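You operate a simulated robot arm through the tools that you are given. There is no shell and no other tool. Be economical: measure what you need, move in short steps, check, and stop when the job is done.

Carry out the task below with a simulated two-armed robot. There is one attempt and no reset: what you move stays moved.

TASK
Push the table drawer under the raised shelf shut. Push the bench drawer shut. Put the glove box with the smallest size on its label from the packing bench on the mask bench. Pick up the blue box from the high bin with one hand, pass it to the other hand and put it on the steel bench. Put the bottle marked "wipe" from the fill bench shelf on the fill bench and the bottle that says "soap" on the open end of the tray. Any order will do. Set down upright: glove box, blue box, bottle.

The check looks at the end state, three seconds after you hand in, the way a careful person would. Anything else that was tipped, shoved, dropped, spilled or broken makes it a failure.

THE ROBOT
Two 7-joint arms with two-finger parallel grippers on one trunk, on a base that drives. Base frame: it is fixed to the floor where the robot stands at the start and does not move with it; the origin is under the middle of the robot, x ahead of it, y to its left, z up. Readings come in mm, degrees, newtons and seconds.
The left shoulder is at the start at [60, 189, 953], the right one opposite. With the tool pointing down near the work surface each hand reaches from about 100 to 500 mm from the robot's upright axis, wherever it stands, measured 20 degrees to its own side. Places, roughly: bench drawer [-400, 2400, 800]; blue box (8x6x12 cm) [-6800, -6400, 1400]; bottle, white spray bottle, yellow spray bottle [-2250, -5250, 500]; fill bench [-2200, -5200, 800]; glove box [-500, 2500, 1000]; mask bench [2900, 900, 900]; open end of the tray [-1100, -1900, 1000]; steel bench [-4500, -5600, 1000]; table drawer under the raised shelf [500, 100, 600]. Payload 3.43 kg a hand.
The tool frame of a hand sits at the grasp point between the pads (the TCP): z along the fingers, y along the line on which they close. The tips reach 30 mm beyond it. Largest opening 94 mm; finger width 28, thickness 10; the body of the gripper, 50 by 96 mm, starts 55 mm behind the TCP.
Orientation is that of the tool frame in the base frame, as a unit quaternion [x, y, z, w]. With the fingers straight down and closing along the base's y, the tool's x points along the base's -x, its y along +y and its z along -z.

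THE INTERFACE
- The arms move only by the tool arm_command. It takes "left_series", "right_series" or both (then of equal length, played together; a hand with none holds still); each is a list of rows, each a list of 7 numbers: the shift along the base's x, y, z in cm, then the turn, a rotation vector about the base's x, y, z in rad, then the finger opening in cm, from 0 to 9.4. In form: [[dx, dy, dz, rx, ry, rz, jaw], ...]. A call has 1 to 8 rows; each row shifts and turns the commanded pose from where the row before left it. Rows are played at 5 a second. More than 50 mm and 8.6 degrees between two rows, or a gripper value outside its range, and nothing of the call is played. Where a pose cannot be reached the arm comes as near as it can. A force on the tool above 40 N (or 10 N above the force at the start of the call, whichever is more), or a blocked arm, ends the call early, and 0.2 s more pass. The fingers move at their own pace (about 153 mm/s each) and stop on an object; they squeeze with about 45 N. The grip force told is the motor's: it shows also when the fingers shut on nothing. Time passes only in rows, and 0.2 s behind the last, so rows that do not move let the fingers close. The reply holds the time, the measured pose of the TCP, the force on the tool along the base axes, the opening and the grip force, in the units named above and with some noise, with the torque about the TCP (base axes, N m) and any sound that the robot's microphone picked up, and new pictures: "show" is both (left out), scene, wrist or none (wrist: the cameras of the hands that moved).
- Cameras (640 x 400 px; columns grow to the right, rows downward): "scene" is now at [-4.3, 21.6, 1485.5]; the picture's right is [0.33, -0.94, 0.00], its down [-0.85, -0.30, -0.43] and it looks along [0.41, 0.14, -0.90] (base axes); focal length 253 px, centre (320, 200). "left" rides on the left gripper at [76, -14, -103] in its tool frame; the picture's right is [0.18, 0.98, 0.00], its down [-0.75, 0.14, -0.64] and it looks along [-0.63, 0.12, 0.77] (tool axes); focal length 243 px, centre (320, 200). "right" rides on the right gripper at [76, 14, -102] in its tool frame; the picture's right is [-0.18, 0.98, 0.00], its down [-0.75, -0.14, -0.64] and it looks along [-0.63, -0.12, 0.77] (tool axes); focal length 243 px, centre (320, 200). There is no depth. A picture from a camera that has moved, and an enlarged one, comes with that camera's place and axes in the base frame and with its lens.
- lift_body(by): slides the trunk up (or, below 0, down) by that many mm; the arms and the scene camera ride with it, the base frame stays. It gives what a move gives, with no picture.
- steer(legs): drives the robot by 1 to 6 legs, each [ahead, left, turn to the left] in mm, mm and degrees, along the robot's own axes; the way and the turn of a leg run together, so that a leg with both is an arc; at most 1500 mm and 180 degrees a leg. The arms and the cameras ride along, it lands a little off, and it stops where it bumps. It gives what a move gives, and a new picture of the scene camera.
- pan_tilt(pan, tilt): turns the head with the scene camera to pan (to the left, within 86 degrees either way) and tilt (down, from -29 to 69), counted from straight ahead of the robot. It gives what a move gives, and a new picture of the scene camera.
- close_up(camera, box): a new picture of the part [left, top, right, bottom] of that camera's present view, enlarged. The clock stands still meanwhile.
- finish_job(): hands the job in; it is judged then, once.

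Work in short steps. Places have to be worked out from the pictures, the camera data and where the tool is seen: move nearer, look again, correct. Check each grasp and each placing, and mend what went wrong. You have 175 turns and 260 pictures in all, those below and enlarged ones among them. Open the grippers and draw the arms clear of the work before you hand the job in, unless the task says otherwise.

The tools are called as name(argument=value, ...) on one line, values as JSON. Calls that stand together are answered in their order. arm_command: Moves the arms, as the interface text tells. Its arguments: {"type":"object","properties":{"left_series":{"type":"array"},"right_series":{"type":"array"},"show":{"type":"string","enum":["both","scene","wrist","none"]}},"required":[]} The other tools are called the same way: lift_body (by) slides the trunk up or down; steer (legs) drives the base; pan_tilt (pan, tilt) turns the head that bears the scene camera; close_up (camera, box) takes an enlarged picture of a part of a camera's view; finish_job () hands the job in.

At the start:

```text
t: 0.0
left_eef_pos: [346.5, 225.4, 874.3]
left_tool_rot: [-0.001, 1.0, 0.001, 0.001]
left_contact_force: [-0.5, -0.2, 0.9]
left_wrist_torque: [-0.01, 0.03, -0.02]
left_width: 93.9
left_grasp_force: 0.1
right_eef_pos: [331.8, -108.2, 884.2]
right_tool_rot: [0.0, 1.0, 0.0, 0.0]
right_contact_force: [0.1, 0.0, -1.0]
right_wrist_torque: [-0.03, 0.01, -0.03]
right_width: 94.0
right_grasp_force: 0.1
trunk travel left (down, up): [-625.0, 365.0]
robot x, y, heading: [1.7, 1.5, 0.0]
head pan, tilt: [19.4, 64.4]
```

scene: 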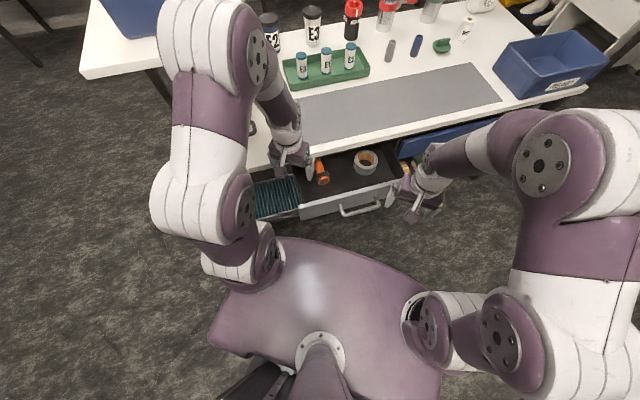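
right: 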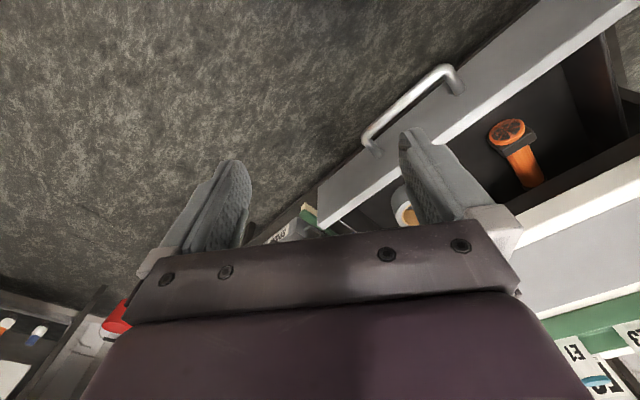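
left: 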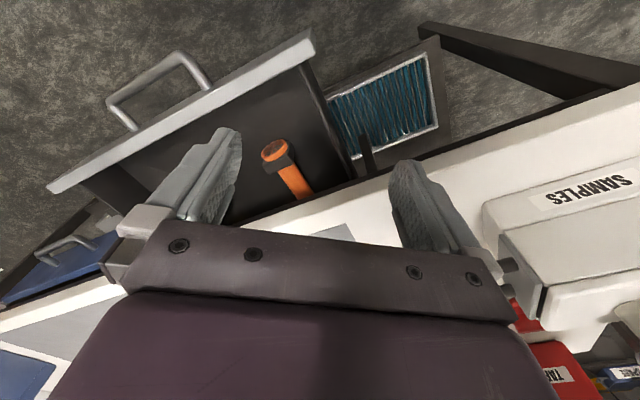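

The picture shows an open grey drawer ahead and a blue one to the right; I need to find which lies under the raised shelf. I look around with the head.

pan_tilt(pan=0, tilt=30)

pan_tilt(pan=60, tilt=25)

pan_tilt(pan=-60, tilt=25)

```text
t: 1.0
left_eef_pos: [345.8, 225.5, 873.4]
left_tool_rot: [0.0, 1.0, 0.001, 0.0]
left_contact_force: [-0.2, -0.1, -0.3]
left_wrist_torque: [0.0, 0.01, 0.0]
left_width: 94.3
left_grasp_force: 0.1
right_eef_pos: [330.3, -109.5, 883.2]
right_tool_rot: [0.0, 1.0, 0.0, 0.0]
right_contact_force: [-0.8, -0.1, -0.3]
right_wrist_torque: [-0.01, -0.04, 0.0]
right_width: 93.7
right_grasp_force: 0.0
trunk travel left (down, up): [-625.0, 365.0]
robot x, y, heading: [1.8, -0.8, 0.0]
head pan, tilt: [0.0, 30.0]
camera scene: at [28.1, 1.2, 1532.4], right [0.0, -1.0, 0.0], down [-0.5, 0.0, -0.87], along [0.87, 0.0, -0.5], focal length 253 px, centre (320, 200)
```

scene: 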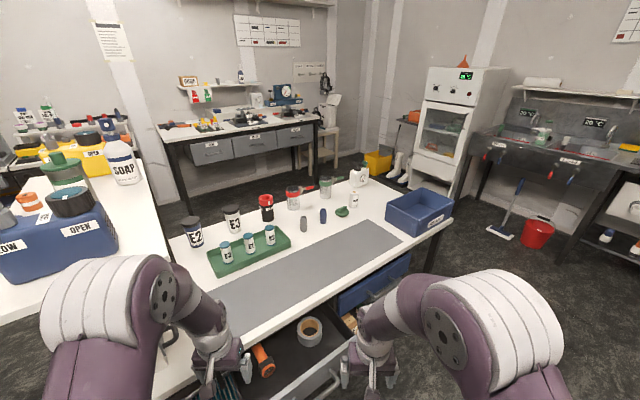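

```text
t: 2.3
left_eef_pos: [346.4, 226.6, 873.9]
left_tool_rot: [0.0, 1.0, 0.0, 0.0]
left_contact_force: [-0.3, -0.1, 0.1]
left_wrist_torque: [-0.01, 0.03, -0.03]
left_width: 94.1
left_grasp_force: 0.1
right_eef_pos: [332.5, -109.0, 882.0]
right_tool_rot: [0.0, 1.0, 0.001, 0.0]
right_contact_force: [-0.6, 0.4, -1.1]
right_wrist_torque: [0.01, 0.0, -0.03]
right_width: 94.2
right_grasp_force: 0.2
trunk travel left (down, up): [-625.0, 365.0]
robot x, y, heading: [-1.3, 0.3, -0.0]
head pan, tilt: [60.0, 25.0]
camera scene: at [-16.2, 80.9, 1540.4], right [0.87, -0.5, 0.0], down [-0.21, -0.37, -0.91], along [0.45, 0.78, -0.42], focal length 253 px, centre (320, 200)
```

scene: 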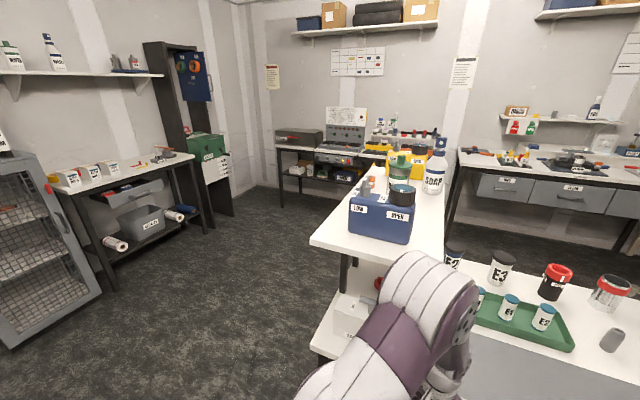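

```text
t: 4.3
left_eef_pos: [345.9, 226.8, 873.7]
left_tool_rot: [0.0, 1.0, 0.001, 0.0]
left_contact_force: [0.7, 0.1, -0.1]
left_wrist_torque: [-0.04, 0.0, -0.02]
left_width: 94.0
left_grasp_force: 0.1
right_eef_pos: [332.3, -109.6, 883.2]
right_tool_rot: [0.0, 1.0, 0.0, 0.001]
right_contact_force: [-0.1, -0.9, 0.6]
right_wrist_torque: [-0.03, -0.02, -0.02]
right_width: 94.0
right_grasp_force: 0.2
trunk travel left (down, up): [-625.0, 365.0]
robot x, y, heading: [-1.0, -0.9, -0.2]
head pan, tilt: [-60.0, 25.0]
camera scene: at [-16.2, -78.6, 1540.4], right [-0.87, -0.5, 0.0], down [-0.21, 0.37, -0.91], along [0.45, -0.78, -0.42], focal length 253 px, centre (320, 200)
```

scene: 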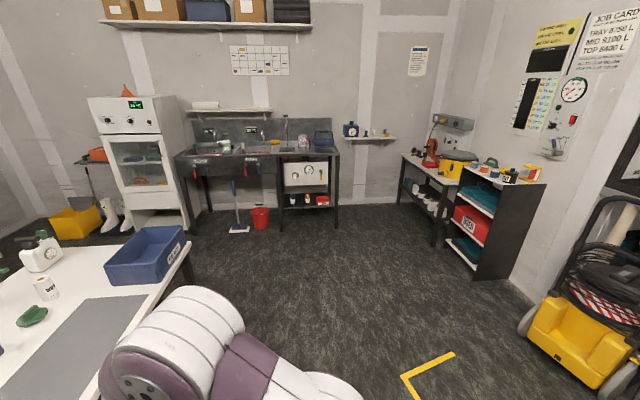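

The places of the rooms are clearer. I look down at the drawers ahead, pan ~0 and to the left.

pan_tilt(pan=10, tilt=60)

pan_tilt(pan=50, tilt=55)

```text
t: 5.7
left_eef_pos: [345.3, 225.0, 873.6]
left_tool_rot: [0.0, 1.0, 0.001, 0.0]
left_contact_force: [-0.8, -0.3, -0.8]
left_wrist_torque: [0.04, 0.02, 0.01]
left_width: 94.1
left_grasp_force: 0.1
right_eef_pos: [331.5, -109.8, 883.0]
right_tool_rot: [0.0, 1.0, 0.0, -0.001]
right_contact_force: [-0.3, 0.5, 0.1]
right_wrist_torque: [0.02, 0.03, 0.01]
right_width: 94.2
right_grasp_force: 0.0
trunk travel left (down, up): [-625.0, 365.0]
robot x, y, heading: [-1.8, -4.8, -0.1]
head pan, tilt: [10.0, 60.0]
camera scene: at [3.4, 12.6, 1490.4], right [0.17, -0.98, 0.0], down [-0.85, -0.15, -0.5], along [0.49, 0.09, -0.87], focal length 253 px, centre (320, 200)
```

scene: 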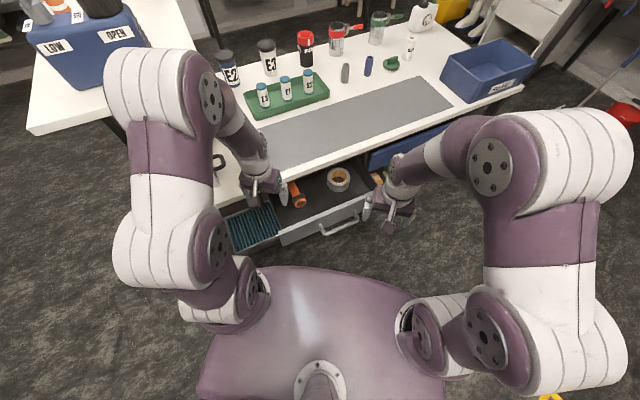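

```text
t: 6.8
left_eef_pos: [345.3, 226.4, 874.2]
left_tool_rot: [0.0, 1.0, 0.001, 0.0]
left_contact_force: [1.1, 0.7, -0.1]
left_wrist_torque: [-0.01, 0.0, 0.0]
left_width: 94.0
left_grasp_force: 0.2
right_eef_pos: [331.8, -110.1, 883.6]
right_tool_rot: [0.0, 1.0, 0.0, 0.0]
right_contact_force: [0.1, 0.5, -0.8]
right_wrist_torque: [0.01, 0.0, 0.0]
right_width: 94.0
right_grasp_force: 0.0
trunk travel left (down, up): [-625.0, 365.0]
robot x, y, heading: [-2.1, -1.5, 0.1]
head pan, tilt: [50.0, 55.0]
camera scene: at [-15.9, 56.3, 1496.4], right [0.77, -0.64, 0.0], down [-0.53, -0.63, -0.57], along [0.37, 0.44, -0.82], focal length 253 px, centre (320, 200)
```

scene: 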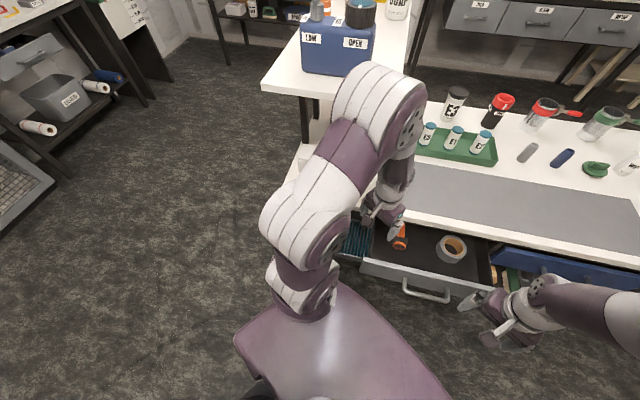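

The grey drawer matches the given place. I zoom in on it and the teal item beside it to be sure nothing obstructs.

close_up(camera="left", box=[0, 0, 640, 300])

close_up(camera="scene", box=[320, 180, 640, 380])

```text
1.00 times, centred on (320, 150) of left
camera zoom: at [270.0, 210.9, 976.8], right [-0.18, 0.98, 0.0], down [0.75, 0.14, 0.64], along [0.63, 0.12, -0.77], focal length 243 px, centre (320, 250)
```

zoom: 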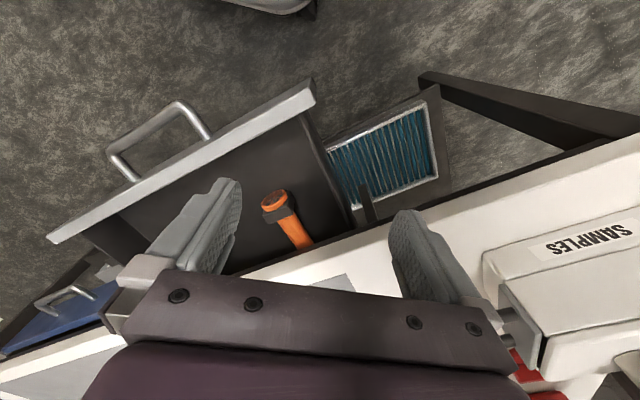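

```text
2.00 times, centred on (480, 280) of scene
camera zoom: at [-15.9, 56.3, 1496.4], right [0.77, -0.64, 0.0], down [-0.53, -0.63, -0.57], along [0.37, 0.44, -0.82], focal length 505 px, centre (0, 40)
```

zoom: 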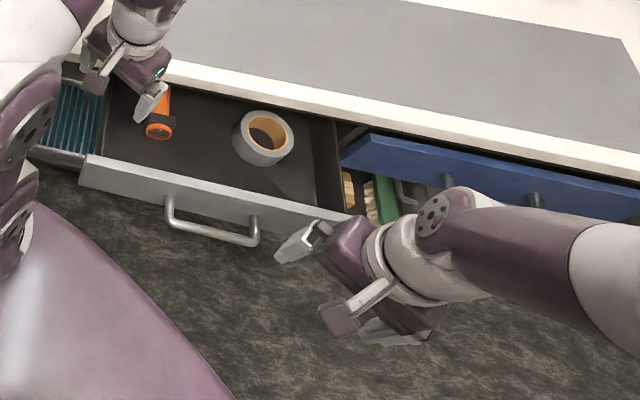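

The table front runs obliquely: front panel from about (305,212) to (590,-150) at top z≈650, so its push direction is ~37° left of ahead. I back off and turn the robot square to it, and turn the right hand to point ahead.

steer(legs=[[-300, 0, 0], [0, 0, 37]])

pan_tilt(pan=0, tilt=45)

```text
t: 10.6
left_eef_pos: [-161.7, 387.0, 873.2]
left_tool_rot: [-0.313, 0.95, 0.0, 0.0]
left_contact_force: [0.3, -0.7, 0.6]
left_wrist_torque: [0.03, 0.03, 0.03]
left_width: 94.1
left_grasp_force: 0.1
right_eef_pos: [25.6, 109.0, 882.1]
right_tool_rot: [-0.313, 0.95, -0.001, 0.0]
right_contact_force: [0.6, -0.5, -0.5]
right_wrist_torque: [0.01, -0.04, 0.0]
right_width: 93.8
right_grasp_force: 0.0
trunk travel left (down, up): [-625.0, 365.0]
robot x, y, heading: [-305.9, -2.1, 36.4]
head pan, tilt: [50.0, 55.0]
camera scene: at [-352.4, 37.4, 1496.4], right [1.0, -0.06, 0.0], down [-0.05, -0.82, -0.57], along [0.04, 0.57, -0.82], focal length 253 px, centre (320, 200)
```

scene: 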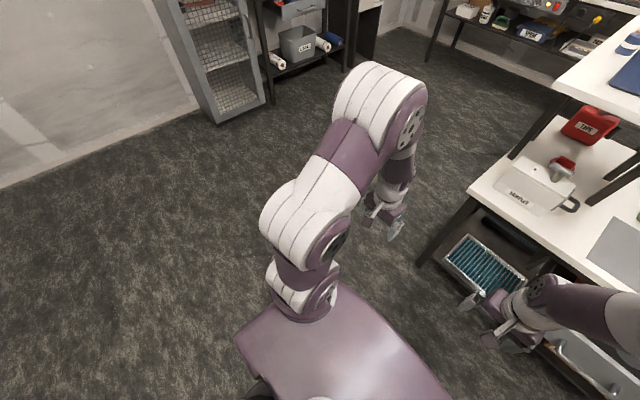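

```text
t: 11.8
left_eef_pos: [-163.1, 386.4, 875.1]
left_tool_rot: [-0.313, 0.95, 0.0, 0.0]
left_contact_force: [0.0, 0.2, -0.2]
left_wrist_torque: [0.01, -0.04, 0.02]
left_width: 94.1
left_grasp_force: 0.1
right_eef_pos: [25.9, 109.4, 883.0]
right_tool_rot: [-0.313, 0.95, 0.0, 0.0]
right_contact_force: [0.7, 0.0, 0.6]
right_wrist_torque: [-0.02, -0.02, 0.02]
right_width: 93.7
right_grasp_force: 0.0
trunk travel left (down, up): [-625.0, 365.0]
robot x, y, heading: [-307.8, 1.9, 36.2]
head pan, tilt: [0.0, 45.0]
camera scene: at [-291.4, 13.8, 1509.8], right [0.6, -0.8, 0.0], down [-0.57, -0.42, -0.71], along [0.57, 0.42, -0.71], focal length 253 px, centre (320, 200)
```

scene: 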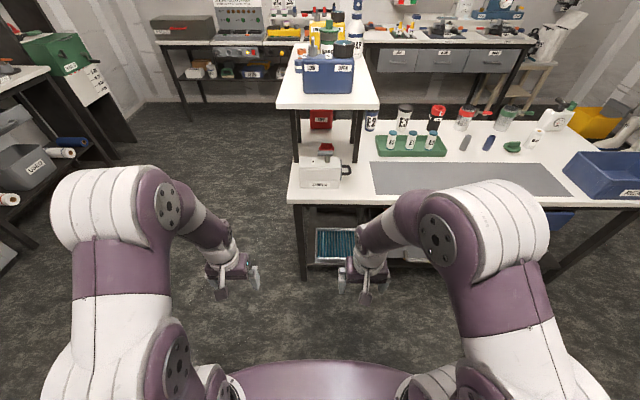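

The robot is square. The drawer front centre is now about 444 mm to my right and 613 ahead; I sidestep right 330 and turn the right hand to point ahead with fingers shut.

steer(legs=[[0, -330, 0]])

arm_command(right_series=[[1.5, -0.1, -2.4, 0.089, -0.121, 0, 0], [1.5, -0.1, -2.4, 0.089, -0.121, 0, 0], [1.5, -0.1, -2.4, 0.089, -0.121, 0, 0], [1.5, -0.1, -2.4, 0.089, -0.121, 0, 0], [1.5, -0.1, -2.4, 0.089, -0.121, 0, 0], [1.5, -0.1, -2.4, 0.089, -0.121, 0, 0], [1.5, -0.1, -2.4, 0.089, -0.121, 0, 0], [1.5, -0.1, -2.4, 0.089, -0.121, 0, 0]], show="none")

arm_command(right_series=[[1.5, -0.1, -2.4, 0.089, -0.121, 0, 0], [1.5, -0.1, -2.4, 0.089, -0.121, 0, 0], [0, 0, -2.4, 0.041, -0.056, 0, 0]], show="both")

```text
t: 13.9
left_eef_pos: [37.3, 118.2, 873.6]
left_tool_rot: [-0.312, 0.95, 0.001, -0.001]
left_contact_force: [1.2, 0.6, -0.1]
left_wrist_torque: [-0.02, -0.04, 0.01]
left_width: 94.2
left_grasp_force: 0.1
right_eef_pos: [224.2, -159.9, 882.6]
right_tool_rot: [-0.311, 0.95, 0.0, 0.0]
right_contact_force: [-0.1, 0.0, -0.7]
right_wrist_torque: [0.02, 0.01, 0.01]
right_width: 94.1
right_grasp_force: 0.0
trunk travel left (down, up): [-625.0, 365.0]
robot x, y, heading: [-108.5, -266.7, 36.1]
head pan, tilt: [0.0, 45.0]
camera scene: at [-93.5, -254.9, 1509.8], right [0.59, -0.81, 0.0], down [-0.57, -0.42, -0.71], along [0.57, 0.42, -0.71], focal length 253 px, centre (320, 200)
```

scene: 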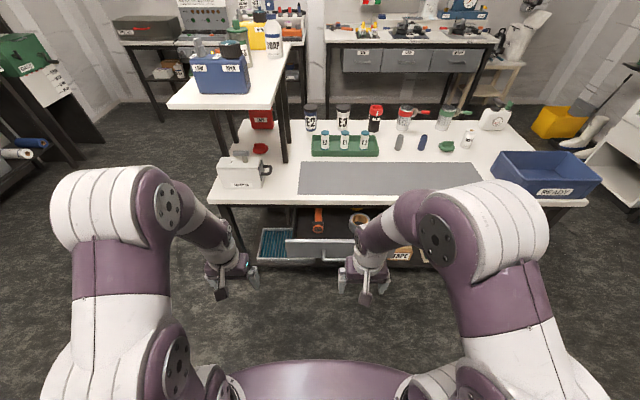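

```text
t: 15.8
left_eef_pos: [38.1, 119.6, 873.9]
left_tool_rot: [-0.312, 0.95, 0.0, -0.001]
left_contact_force: [0.3, -0.8, 0.0]
left_wrist_torque: [-0.03, 0.02, -0.01]
left_width: 93.7
left_grasp_force: 0.1
right_eef_pos: [372.6, -134.1, 740.8]
right_tool_rot: [-0.264, 0.829, 0.099, 0.484]
right_contact_force: [0.3, 0.0, -1.2]
right_wrist_torque: [-0.02, 0.02, -0.05]
right_width: 0.0
right_grasp_force: 33.2
right hand out of reach, approached as far as the arm can: row 3, 4, 7, 8
trunk travel left (down, up): [-625.0, 365.0]
robot x, y, heading: [-110.2, -265.2, 36.1]
head pan, tilt: [0.0, 45.0]
```

```text
t: 16.6
left_eef_pos: [37.1, 119.4, 874.2]
left_tool_rot: [-0.313, 0.95, 0.0, 0.0]
left_contact_force: [-0.3, -0.2, -0.4]
left_wrist_torque: [-0.03, 0.03, 0.01]
left_width: 94.1
left_grasp_force: 0.1
right_eef_pos: [469.6, -54.1, 675.3]
right_tool_rot: [-0.222, 0.74, 0.144, 0.619]
right_contact_force: [0.5, 0.4, -0.6]
right_wrist_torque: [0.01, -0.04, 0.02]
right_width: 0.0
right_grasp_force: 33.0
right hand out of reach, approached as far as the arm can: row 1, 2, 3
trunk travel left (down, up): [-625.0, 365.0]
robot x, y, heading: [-108.9, -269.1, 36.3]
head pan, tilt: [0.0, 45.0]
camera scene: at [-93.1, -253.4, 1509.9], right [0.59, -0.81, 0.0], down [-0.57, -0.42, -0.71], along [0.57, 0.42, -0.71], focal length 253 px, centre (320, 200)
camera right: at [364.6, -103.9, 619.6], right [-0.47, 0.87, 0.12], down [-0.37, -0.32, 0.87], along [0.8, 0.37, 0.48], focal length 243 px, centre (320, 200)
```

scene: 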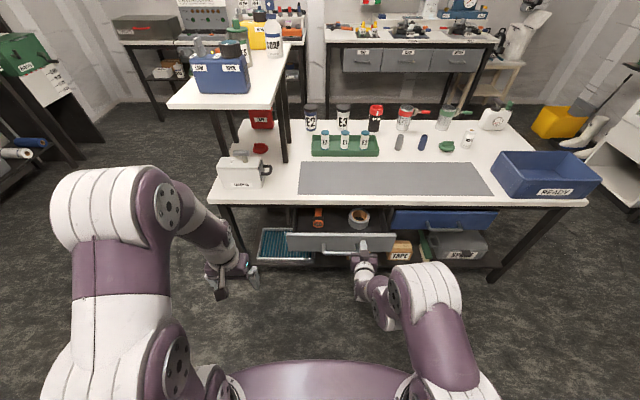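
right: 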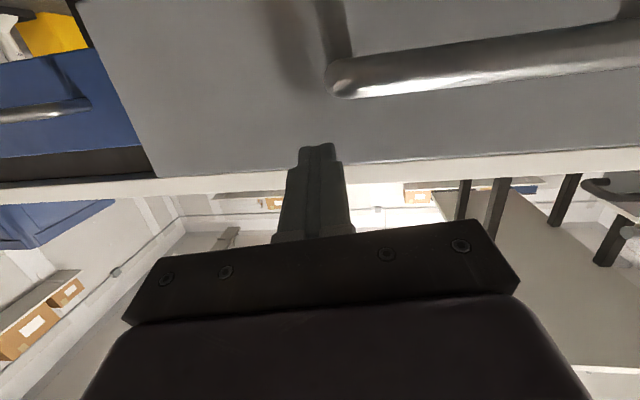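

The hand is forced ahead because the commanded pose was too near the body; it now sits just before the drawer's front. I back the robot 150 mm and send the commanded pose 150 mm further ahead, so it becomes reachable.

steer(legs=[[-170, 0, 0]])

arm_command(right_series=[[4, 2.95, 0, 0, 0, 0, 0], [4, 2.95, 0, 0, 0, 0, 0], [4, 2.95, 0, 0, 0, 0, 0], [0, 0, 0, 0, 0, 0, 0]], show="both")

```text
t: 18.0
left_eef_pos: [-101.9, 18.6, 875.1]
left_tool_rot: [-0.312, 0.95, 0.001, 0.0]
left_contact_force: [0.7, 0.0, 0.0]
left_wrist_torque: [0.0, -0.02, -0.01]
left_width: 94.0
left_grasp_force: 0.0
right_eef_pos: [331.7, -154.5, 675.7]
right_tool_rot: [-0.223, 0.74, 0.145, 0.618]
right_contact_force: [-0.3, -0.1, -1.0]
right_wrist_torque: [-0.02, 0.01, -0.04]
right_width: 0.0
right_grasp_force: 33.1
trunk travel left (down, up): [-625.0, 365.0]
robot x, y, heading: [-245.1, -372.4, 36.3]
head pan, tilt: [0.0, 45.0]
camera scene: at [-232.6, -356.2, 1509.9], right [0.59, -0.8, 0.0], down [-0.57, -0.42, -0.71], along [0.57, 0.42, -0.71], focal length 253 px, centre (320, 200)
```

scene: 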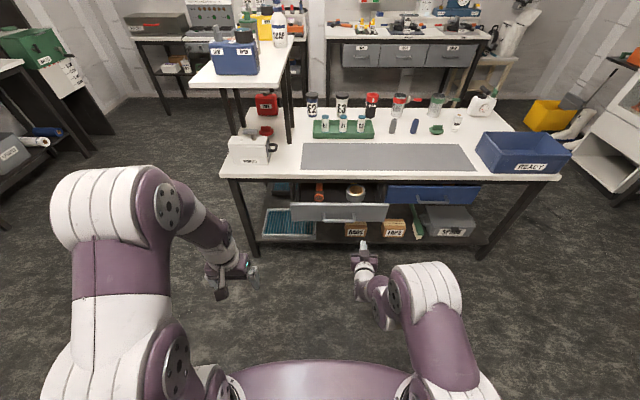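

```text
t: 19.0
left_eef_pos: [-102.9, 17.5, 873.6]
left_tool_rot: [-0.312, 0.95, 0.0, 0.0]
left_contact_force: [0.2, -0.3, 0.5]
left_wrist_torque: [-0.06, -0.03, 0.02]
left_width: 94.1
left_grasp_force: 0.0
right_eef_pos: [451.3, -65.2, 674.2]
right_tool_rot: [-0.224, 0.739, 0.145, 0.618]
right_contact_force: [-0.3, 0.6, -0.7]
right_wrist_torque: [0.02, -0.03, 0.03]
right_width: 0.1
right_grasp_force: 33.1
trunk travel left (down, up): [-625.0, 365.0]
robot x, y, heading: [-244.8, -369.4, 36.3]
head pan, tilt: [0.0, 45.0]
camera scene: at [-232.3, -355.5, 1509.9], right [0.59, -0.8, 0.0], down [-0.57, -0.42, -0.71], along [0.57, 0.42, -0.71], focal length 253 px, centre (320, 200)
camera right: at [346.2, -115.5, 620.1], right [-0.48, 0.87, 0.12], down [-0.37, -0.32, 0.87], along [0.8, 0.37, 0.48], focal length 243 px, centre (320, 200)
```

scene: 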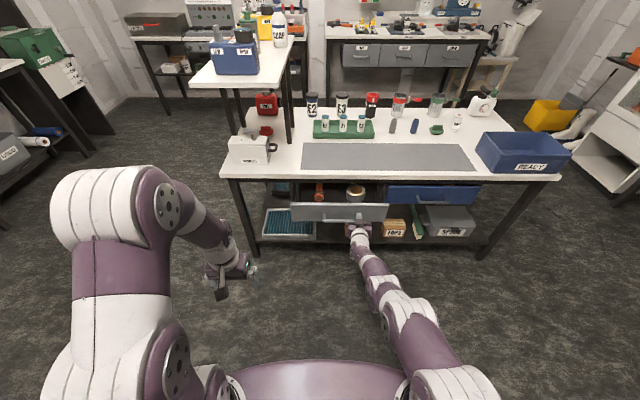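
right: 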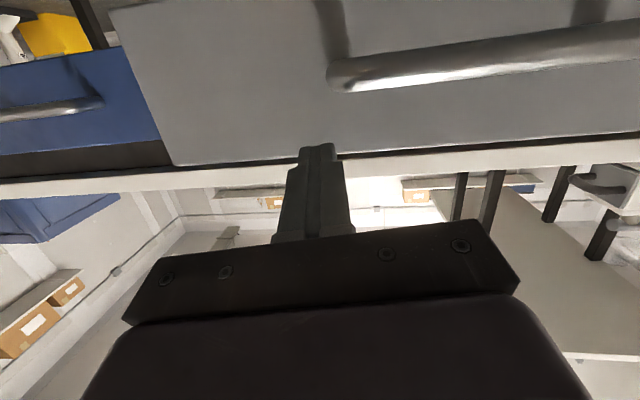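

The fingertips are just before the front panel, near its top edge and just right of the handle. I shift 35 mm right and 25 mm down, then drive ahead to push.

arm_command(right_series=[[2.1, -2.8, 0, 0, 0, 0, 0], [0, 0, -2.5, 0, 0, 0, 0]], show="wrist")

steer(legs=[[100, 0, 0]])

```text
t: 19.6
left_eef_pos: [-102.8, 18.1, 873.6]
left_tool_rot: [-0.312, 0.95, 0.0, 0.0]
left_contact_force: [0.8, 0.5, -0.8]
left_wrist_torque: [-0.03, -0.01, 0.04]
left_width: 94.2
left_grasp_force: 0.1
right_eef_pos: [520.5, -64.9, 806.2]
right_tool_rot: [-0.195, 0.679, 0.168, 0.687]
right_contact_force: [0.0, 0.0, -0.4]
right_wrist_torque: [0.05, -0.07, 0.0]
right_width: 0.0
right_grasp_force: 32.9
right hand out of reach, approached as far as the arm can: row 2
trunk travel left (down, up): [-625.0, 365.0]
robot x, y, heading: [-241.4, -367.4, 36.7]
head pan, tilt: [0.0, 45.0]
stopped in row 2 (right hand): the arm was blocked; the commanded pose is now the measured one
camera right: at [425.5, -105.3, 729.7], right [-0.49, 0.86, 0.15], down [-0.5, -0.42, 0.76], along [0.71, 0.3, 0.64], focal length 243 px, centre (320, 200)
```

right: 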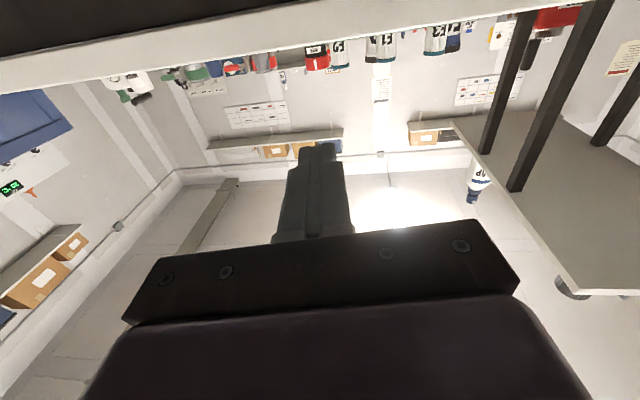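

```text
t: 20.8
left_eef_pos: [-22.9, 77.8, 872.7]
left_tool_rot: [-0.313, 0.95, 0.0, -0.001]
left_contact_force: [0.6, 0.6, -1.0]
left_wrist_torque: [0.03, 0.07, -0.01]
left_width: 93.9
left_grasp_force: 0.0
right_eef_pos: [599.1, -3.4, 804.3]
right_tool_rot: [-0.196, 0.68, 0.17, 0.686]
right_contact_force: [-0.2, 0.6, 0.2]
right_wrist_torque: [0.01, -0.03, 0.02]
right_width: 0.0
right_grasp_force: 32.5
trunk travel left (down, up): [-625.0, 365.0]
robot x, y, heading: [-168.1, -310.8, 36.8]
head pan, tilt: [0.0, 45.0]
camera scene: at [-150.3, -295.5, 1509.8], right [0.6, -0.8, 0.0], down [-0.57, -0.42, -0.71], along [0.57, 0.42, -0.71], focal length 253 px, centre (320, 200)
```

scene: 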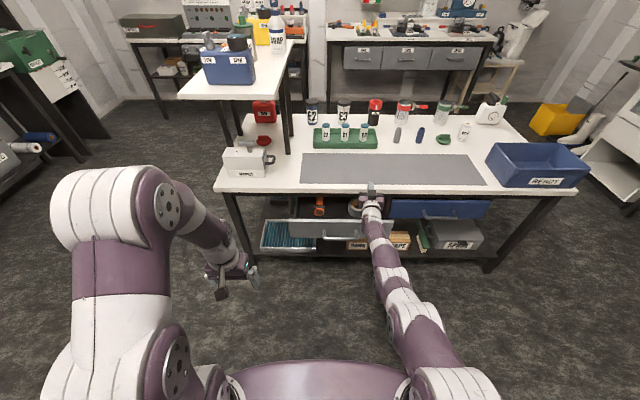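

The low pose was out of reach and the arm jumped up (nothing touched). I back off and lower the trunk instead to bring the hand to z≈635.

steer(legs=[[-220, 0, 0]])

lift_body(by=-170)

close_up(camera="right", box=[0, 0, 640, 400])

close_up(camera="scene", box=[200, 100, 520, 300])

```text
t: 22.5
left_eef_pos: [-198.8, -54.1, 875.0]
left_tool_rot: [-0.311, 0.95, 0.001, 0.0]
left_contact_force: [-1.0, -1.4, 0.0]
left_wrist_torque: [0.01, -0.03, -0.01]
left_width: 94.0
left_grasp_force: 0.0
right_eef_pos: [423.7, -137.5, 807.0]
right_tool_rot: [-0.195, 0.679, 0.168, 0.687]
right_contact_force: [0.7, 0.4, -0.2]
right_wrist_torque: [-0.01, 0.01, 0.01]
right_width: 0.0
right_grasp_force: 33.1
trunk travel left (down, up): [-625.0, 365.0]
robot x, y, heading: [-344.5, -437.3, 36.5]
head pan, tilt: [0.0, 45.0]
camera scene: at [-329.1, -427.4, 1509.9], right [0.59, -0.81, 0.0], down [-0.57, -0.42, -0.71], along [0.57, 0.42, -0.71], focal length 253 px, centre (320, 200)
```

scene: 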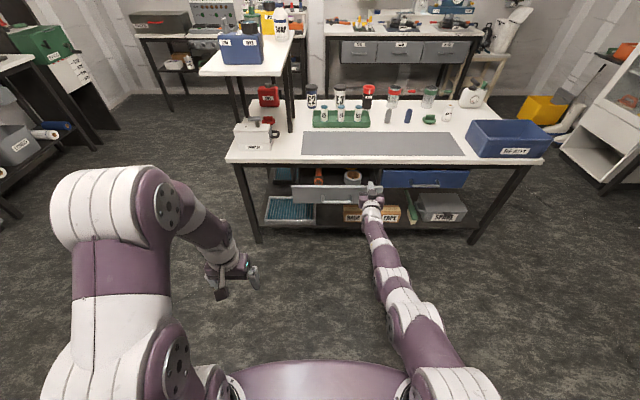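

```text
t: 24.4
left_eef_pos: [-197.5, -55.0, 705.2]
left_tool_rot: [-0.312, 0.95, 0.001, 0.0]
left_contact_force: [0.8, 0.9, -0.1]
left_wrist_torque: [0.0, 0.02, -0.03]
left_width: 94.2
left_grasp_force: 0.1
right_eef_pos: [424.2, -137.0, 635.0]
right_tool_rot: [-0.194, 0.68, 0.168, 0.687]
right_contact_force: [0.6, -0.9, 0.1]
right_wrist_torque: [0.01, 0.0, 0.03]
right_width: 0.1
right_grasp_force: 32.8
trunk travel left (down, up): [-455.0, 535.0]
robot x, y, heading: [-344.0, -438.9, 36.0]
head pan, tilt: [0.0, 45.0]
```

```text
1.00 times, centred on (320, 200) of right
camera zoom: at [329.1, -179.1, 559.6], right [-0.49, 0.86, 0.15], down [-0.5, -0.42, 0.76], along [0.71, 0.3, 0.64], focal length 243 px, centre (320, 200)
```

zoom: 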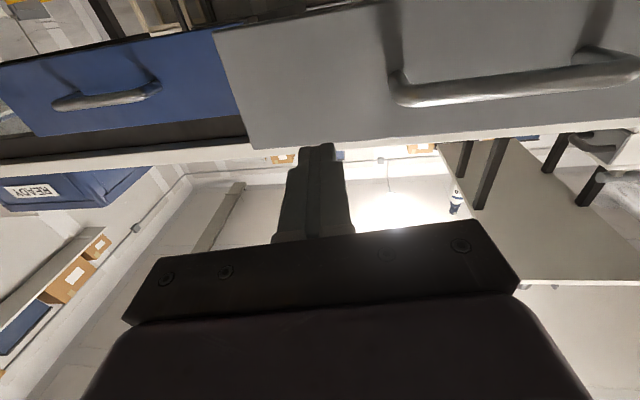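

```text
2.00 times, centred on (360, 200) of scene
camera zoom: at [-328.3, -426.8, 1339.9], right [0.59, -0.81, 0.0], down [-0.57, -0.42, -0.71], along [0.57, 0.42, -0.71], focal length 505 px, centre (240, 200)
```

zoom: 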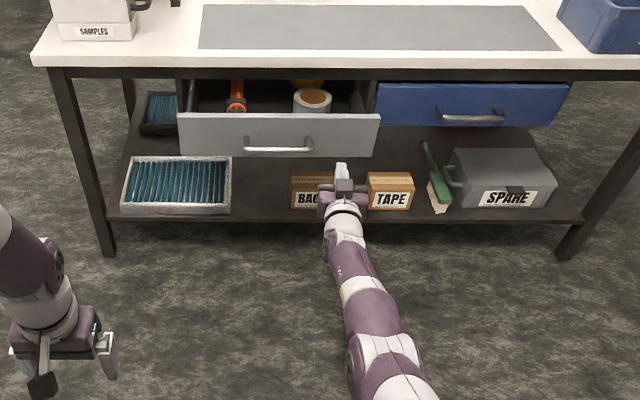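

The panel spans roughly z 590–710; the tip at z≈635 is right of the handle and ~80 mm short of it. I drive ahead 150.

steer(legs=[[150, 0, 0]])

close_up(camera="right", box=[0, 0, 640, 400])

```text
t: 25.8
left_eef_pos: [-71.1, 37.4, 703.2]
left_tool_rot: [-0.31, 0.951, 0.001, -0.001]
left_contact_force: [0.9, -0.3, -0.7]
left_wrist_torque: [-0.01, -0.04, -0.03]
left_width: 94.0
left_grasp_force: 0.1
right_eef_pos: [549.5, -47.3, 634.7]
right_tool_rot: [-0.193, 0.681, 0.167, 0.687]
right_contact_force: [0.6, 0.3, -0.7]
right_wrist_torque: [-0.02, -0.01, 0.0]
right_width: 0.2
right_grasp_force: 32.6
trunk travel left (down, up): [-455.0, 535.0]
robot x, y, heading: [-217.9, -352.6, 35.9]
head pan, tilt: [0.0, 45.0]
camera scene: at [-202.2, -334.7, 1339.8], right [0.59, -0.81, 0.0], down [-0.57, -0.42, -0.71], along [0.57, 0.42, -0.71], focal length 253 px, centre (320, 200)
```

scene: 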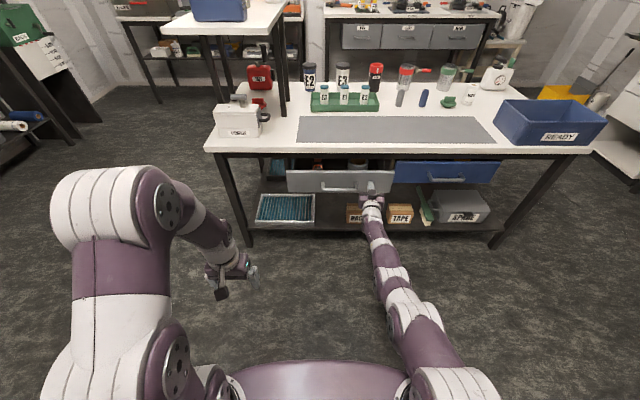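

```text
1.00 times, centred on (320, 200) of right
camera zoom: at [454.9, -89.1, 558.4], right [-0.49, 0.86, 0.15], down [-0.5, -0.41, 0.76], along [0.71, 0.3, 0.63], focal length 243 px, centre (320, 200)
```

zoom: 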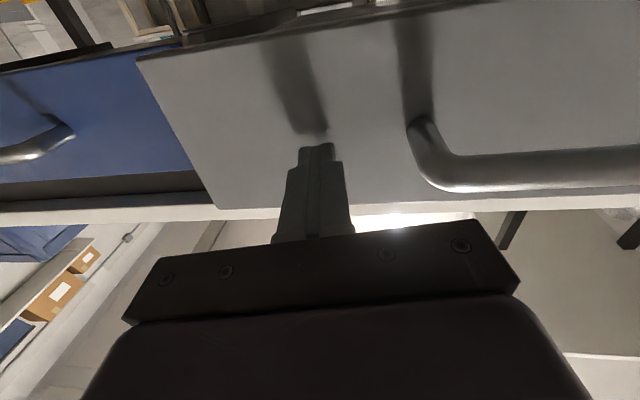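

The tip is right at the panel and its shadow meets it. I drive ahead another 100 and compare with the blue drawer's front.

steer(legs=[[90, 0, 0]])

close_up(camera="right", box=[0, 0, 640, 400])

```text
t: 26.9
left_eef_pos: [-8.0, 82.5, 704.9]
left_tool_rot: [-0.308, 0.951, 0.0, 0.002]
left_contact_force: [-0.3, -0.6, 0.2]
left_wrist_torque: [0.02, 0.02, -0.01]
left_width: 94.2
left_grasp_force: 0.0
right_eef_pos: [611.1, -5.4, 635.3]
right_tool_rot: [-0.193, 0.68, 0.166, 0.687]
right_contact_force: [-24.5, -9.9, 0.5]
right_wrist_torque: [0.03, -0.12, 0.37]
right_width: 0.0
right_grasp_force: 33.2
trunk travel left (down, up): [-455.0, 535.0]
robot x, y, heading: [-154.8, -301.9, 35.7]
head pan, tilt: [0.0, 45.0]
stopped in leg 1: the force on the tool passed its limit (the readings are from after the stop); the commanded pose is now the measured one
camera scene: at [-143.3, -290.4, 1339.9], right [0.59, -0.81, 0.0], down [-0.57, -0.41, -0.71], along [0.57, 0.42, -0.71], focal length 253 px, centre (320, 200)
```

scene: 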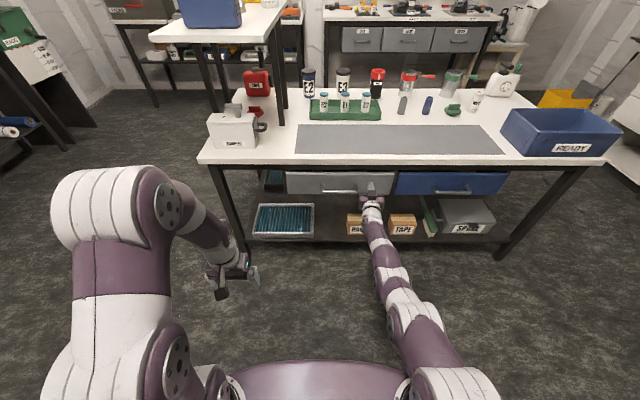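

```text
1.00 times, centred on (320, 200) of right
camera zoom: at [516.4, -46.4, 558.2], right [-0.48, 0.86, 0.14], down [-0.51, -0.41, 0.76], along [0.71, 0.29, 0.64], focal length 243 px, centre (320, 200)
```

zoom: 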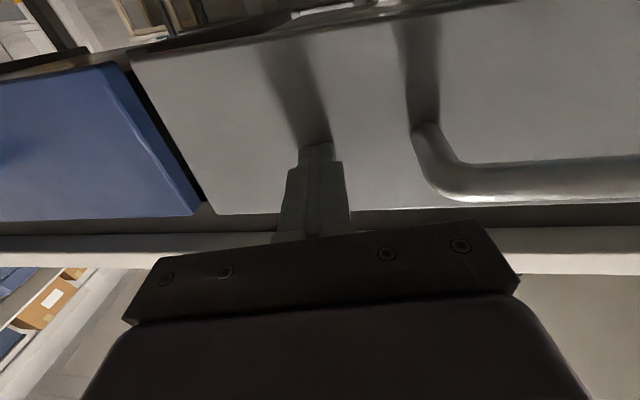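

The force limit was hit and the grey front now sits at or behind the blue one. I back off and look closely.

steer(legs=[[-350, 0, 0]])

close_up(camera="scene", box=[220, 100, 500, 275])

```text
t: 29.2
left_eef_pos: [-287.9, -124.8, 704.4]
left_tool_rot: [-0.303, 0.953, 0.001, 0.0]
left_contact_force: [-0.9, 0.1, -0.4]
left_wrist_torque: [0.02, -0.01, -0.05]
left_width: 94.0
left_grasp_force: 0.1
right_eef_pos: [331.8, -218.4, 633.0]
right_tool_rot: [-0.187, 0.682, 0.159, 0.688]
right_contact_force: [0.8, -0.2, 1.0]
right_wrist_torque: [-0.02, 0.07, 0.02]
right_width: 0.0
right_grasp_force: 32.9
trunk travel left (down, up): [-455.0, 535.0]
robot x, y, heading: [-440.9, -508.5, 35.3]
head pan, tilt: [0.0, 45.0]
camera scene: at [-426.1, -494.1, 1339.9], right [0.58, -0.82, 0.0], down [-0.58, -0.41, -0.71], along [0.58, 0.41, -0.71], focal length 253 px, centre (320, 200)
```

scene: 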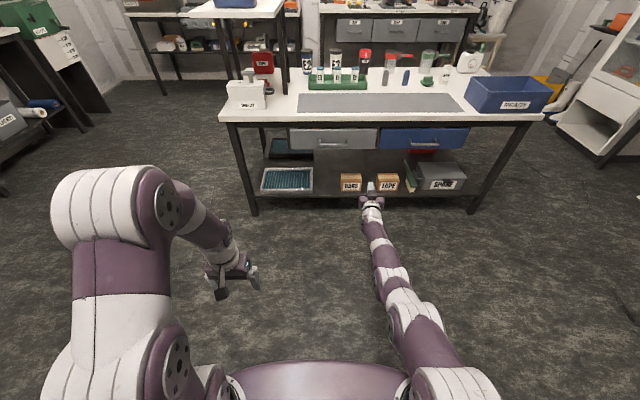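

```text
2.29 times, centred on (360, 188) of scene
camera zoom: at [-426.1, -494.1, 1339.9], right [0.58, -0.82, 0.0], down [-0.58, -0.41, -0.71], along [0.58, 0.41, -0.71], focal length 578 px, centre (229, 229)
```

zoom: 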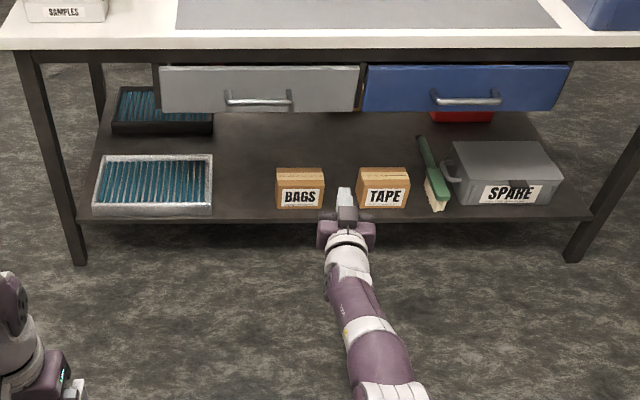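

The grey drawer is shut. Next the packing bench: room axes are rotated ~36° and the bench lies about 1750 mm ahead and 2300 to the left; I drive left then ahead, then turn left 90°.

steer(legs=[[0, 1300, 0], [1500, 0, 0], [250, 0, 0]])

steer(legs=[[0, 0, 90]])

```text
t: 44.0
left_eef_pos: [345.8, 1942.7, 702.5]
left_tool_rot: [-0.31, 0.951, 0.0, 0.0]
left_contact_force: [-0.6, 0.0, 0.8]
left_wrist_torque: [-0.01, 0.01, 0.0]
left_width: 93.9
left_grasp_force: 0.1
right_eef_pos: [967.7, 1856.0, 631.6]
right_tool_rot: [-0.194, 0.681, 0.166, 0.686]
right_contact_force: [0.7, 0.7, -0.4]
right_wrist_torque: [0.01, 0.01, 0.03]
right_width: 0.0
right_grasp_force: 33.1
trunk travel left (down, up): [-455.0, 535.0]
robot x, y, heading: [202.3, 1553.9, 36.0]
head pan, tilt: [0.0, 45.0]
camera scene: at [215.1, 1570.1, 1339.8], right [0.59, -0.81, 0.0], down [-0.57, -0.42, -0.71], along [0.57, 0.42, -0.71], focal length 253 px, centre (320, 200)
```

scene: 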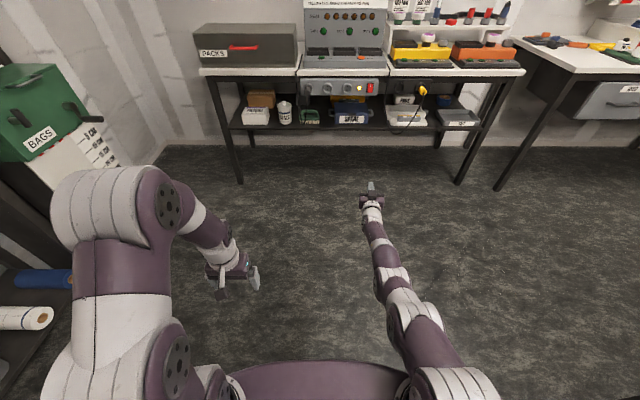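

```text
t: 48.3
left_eef_pos: [-190.1, 1692.4, 704.2]
left_tool_rot: [0.897, -0.442, 0.0, 0.001]
left_contact_force: [-1.0, -0.4, -0.6]
left_wrist_torque: [-0.01, 0.02, 0.01]
left_width: 94.2
left_grasp_force: 0.0
right_eef_pos: [-119.6, 2315.1, 632.4]
right_tool_rot: [0.622, -0.337, -0.608, -0.36]
right_contact_force: [0.4, -0.2, 0.3]
right_wrist_torque: [0.01, 0.03, 0.0]
right_width: 0.0
right_grasp_force: 32.7
trunk travel left (down, up): [-455.0, 535.0]
robot x, y, heading: [199.2, 1557.4, 127.6]
head pan, tilt: [0.0, 45.0]
camera scene: at [183.7, 1573.9, 1339.8], right [0.79, 0.61, 0.0], down [0.43, -0.56, -0.71], along [-0.43, 0.56, -0.71], focal length 253 px, centre (320, 200)
```

scene: 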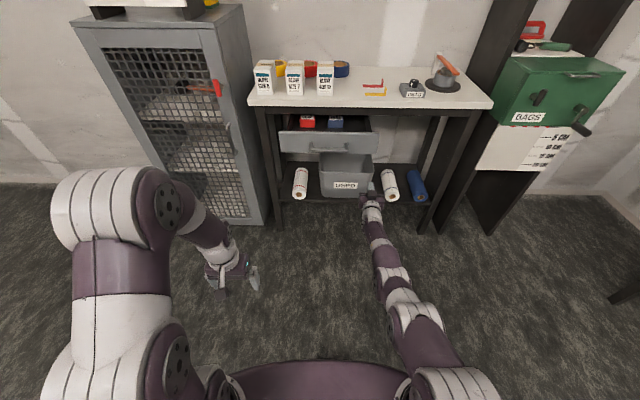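

The packing bench is square ahead with the open drawer and three glove boxes. I zoom on labels and on the drawer.

close_up(camera="scene", box=[240, 50, 360, 125])

close_up(camera="scene", box=[240, 80, 440, 205])

```text
5.33 times, centred on (300, 88) of scene
camera zoom: at [183.7, 1573.9, 1339.8], right [0.79, 0.61, 0.0], down [0.43, -0.56, -0.71], along [-0.43, 0.56, -0.71], focal length 1348 px, centre (427, 800)
```

zoom: 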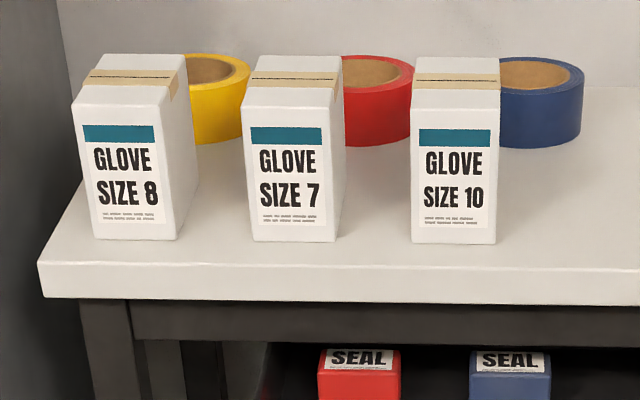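

```text
3.20 times, centred on (340, 142) of scene
camera zoom: at [183.7, 1573.9, 1339.8], right [0.79, 0.61, 0.0], down [0.43, -0.56, -0.71], along [-0.43, 0.56, -0.71], focal length 809 px, centre (256, 384)
```

zoom: 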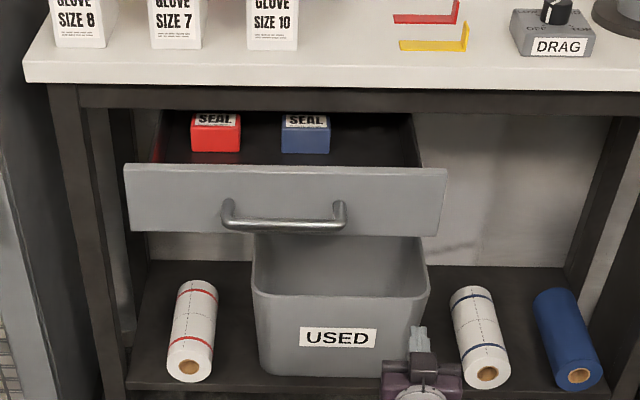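

Size 7 (middle box) is the smallest. The drawer panel is at z≈685–795, ~970 mm ahead; I raise the trunk 110 so the right hand is at z≈742 just right of the handle, then drive to push.

lift_body(by=110)

steer(legs=[[0, 20, -1], [110, 0, 0]])

close_up(camera="right", box=[0, 0, 640, 400])

```text
t: 49.7
left_eef_pos: [-190.9, 1693.0, 814.0]
left_tool_rot: [0.896, -0.443, -0.001, 0.001]
left_contact_force: [0.4, -0.6, -0.2]
left_wrist_torque: [0.01, -0.01, -0.01]
left_width: 93.6
left_grasp_force: 0.0
right_eef_pos: [-119.9, 2315.5, 743.2]
right_tool_rot: [0.623, -0.337, -0.608, -0.36]
right_contact_force: [0.4, 0.7, 0.4]
right_wrist_torque: [0.01, -0.03, -0.04]
right_width: 0.0
right_grasp_force: 32.7
trunk travel left (down, up): [-565.0, 425.0]
robot x, y, heading: [199.5, 1559.7, 127.7]
head pan, tilt: [0.0, 45.0]
```

```text
t: 51.3
left_eef_pos: [-270.8, 1775.7, 812.4]
left_tool_rot: [0.894, -0.448, 0.001, 0.001]
left_contact_force: [-0.6, 0.1, 0.1]
left_wrist_torque: [-0.03, -0.05, 0.0]
left_width: 93.8
left_grasp_force: 0.0
right_eef_pos: [-190.5, 2396.5, 741.5]
right_tool_rot: [0.621, -0.341, -0.605, -0.365]
right_contact_force: [-0.3, 1.2, -0.5]
right_wrist_torque: [0.03, -0.02, 0.0]
right_width: 0.0
right_grasp_force: 32.8
trunk travel left (down, up): [-565.0, 425.0]
robot x, y, heading: [118.6, 1631.0, 126.7]
head pan, tilt: [0.0, 45.0]
camera scene: at [102.1, 1651.9, 1449.8], right [0.8, 0.6, 0.0], down [0.42, -0.57, -0.71], along [-0.42, 0.57, -0.71], focal length 253 px, centre (320, 200)
```

scene: 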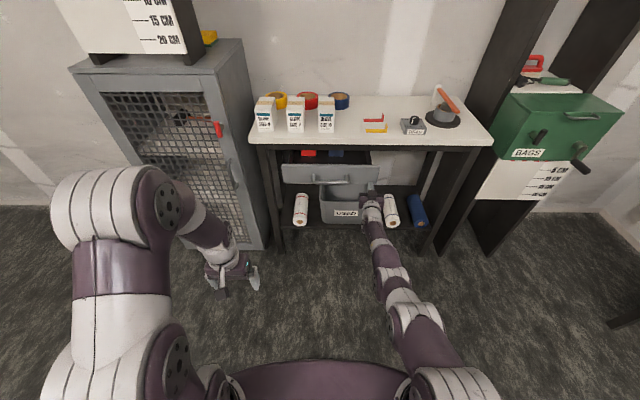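

```text
1.00 times, centred on (320, 200) of right
camera zoom: at [-149.1, 2301.9, 665.8], right [-0.86, -0.5, 0.14], down [0.42, -0.5, 0.76], along [-0.3, 0.71, 0.63], focal length 243 px, centre (320, 200)
```

zoom: 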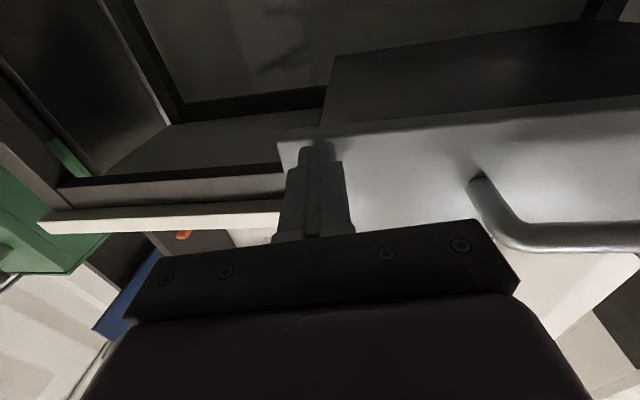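

The tip is near the panel's lower right corner; I raise 45 mm and sidestep 45 mm left, then push on.

lift_body(by=45)

steer(legs=[[0, 45, 0], [50, 0, 0]])

close_up(camera="right", box=[0, 0, 640, 400])

```text
t: 52.2
left_eef_pos: [-268.5, 1774.2, 858.6]
left_tool_rot: [0.894, -0.449, 0.0, 0.001]
left_contact_force: [0.1, 0.9, 0.4]
left_wrist_torque: [0.02, 0.0, 0.01]
left_width: 93.8
left_grasp_force: 0.0
right_eef_pos: [-190.5, 2397.6, 787.7]
right_tool_rot: [0.62, -0.341, -0.604, -0.366]
right_contact_force: [0.3, -0.1, -0.2]
right_wrist_torque: [-0.02, 0.01, 0.0]
right_width: 0.1
right_grasp_force: 33.7
trunk travel left (down, up): [-610.0, 380.0]
robot x, y, heading: [118.5, 1636.7, 126.8]
head pan, tilt: [0.0, 45.0]
```

```text
t: 53.6
left_eef_pos: [-337.5, 1787.7, 858.3]
left_tool_rot: [0.894, -0.448, 0.0, 0.001]
left_contact_force: [-0.2, 0.7, -0.3]
left_wrist_torque: [-0.02, 0.01, 0.0]
left_width: 93.9
left_grasp_force: 0.0
right_eef_pos: [-257.8, 2409.5, 785.1]
right_tool_rot: [0.621, -0.341, -0.605, -0.364]
right_contact_force: [-0.4, 0.6, -0.1]
right_wrist_torque: [-0.01, -0.01, -0.01]
right_width: 0.0
right_grasp_force: 33.0
trunk travel left (down, up): [-610.0, 380.0]
robot x, y, heading: [50.8, 1641.5, 126.9]
head pan, tilt: [0.0, 45.0]
camera scene: at [34.3, 1664.3, 1494.8], right [0.8, 0.6, 0.0], down [0.42, -0.57, -0.71], along [-0.42, 0.57, -0.71], focal length 253 px, centre (320, 200)
```

scene: 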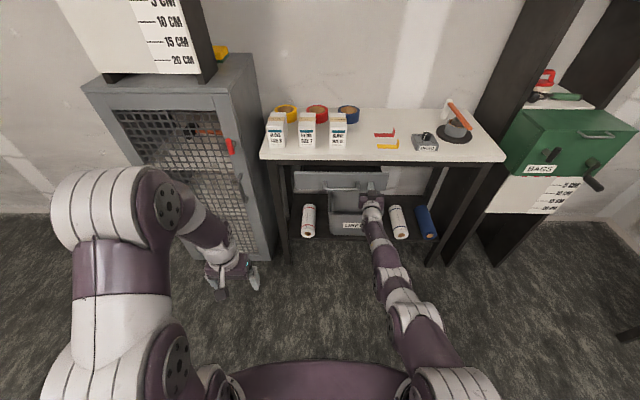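

```text
1.00 times, centred on (320, 200) of right
camera zoom: at [-216.7, 2314.1, 710.5], right [-0.86, -0.5, 0.14], down [0.42, -0.5, 0.76], along [-0.31, 0.71, 0.63], focal length 243 px, centre (320, 200)
```

zoom: 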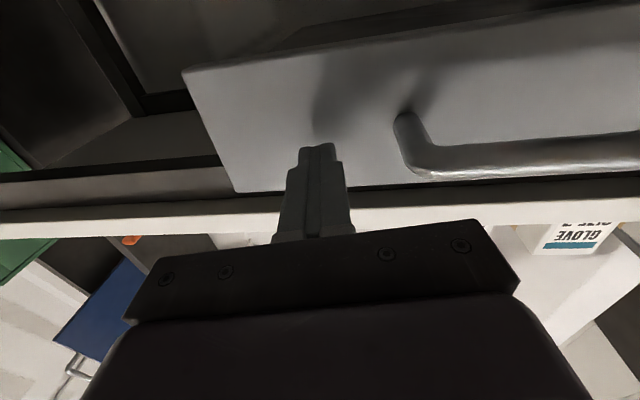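

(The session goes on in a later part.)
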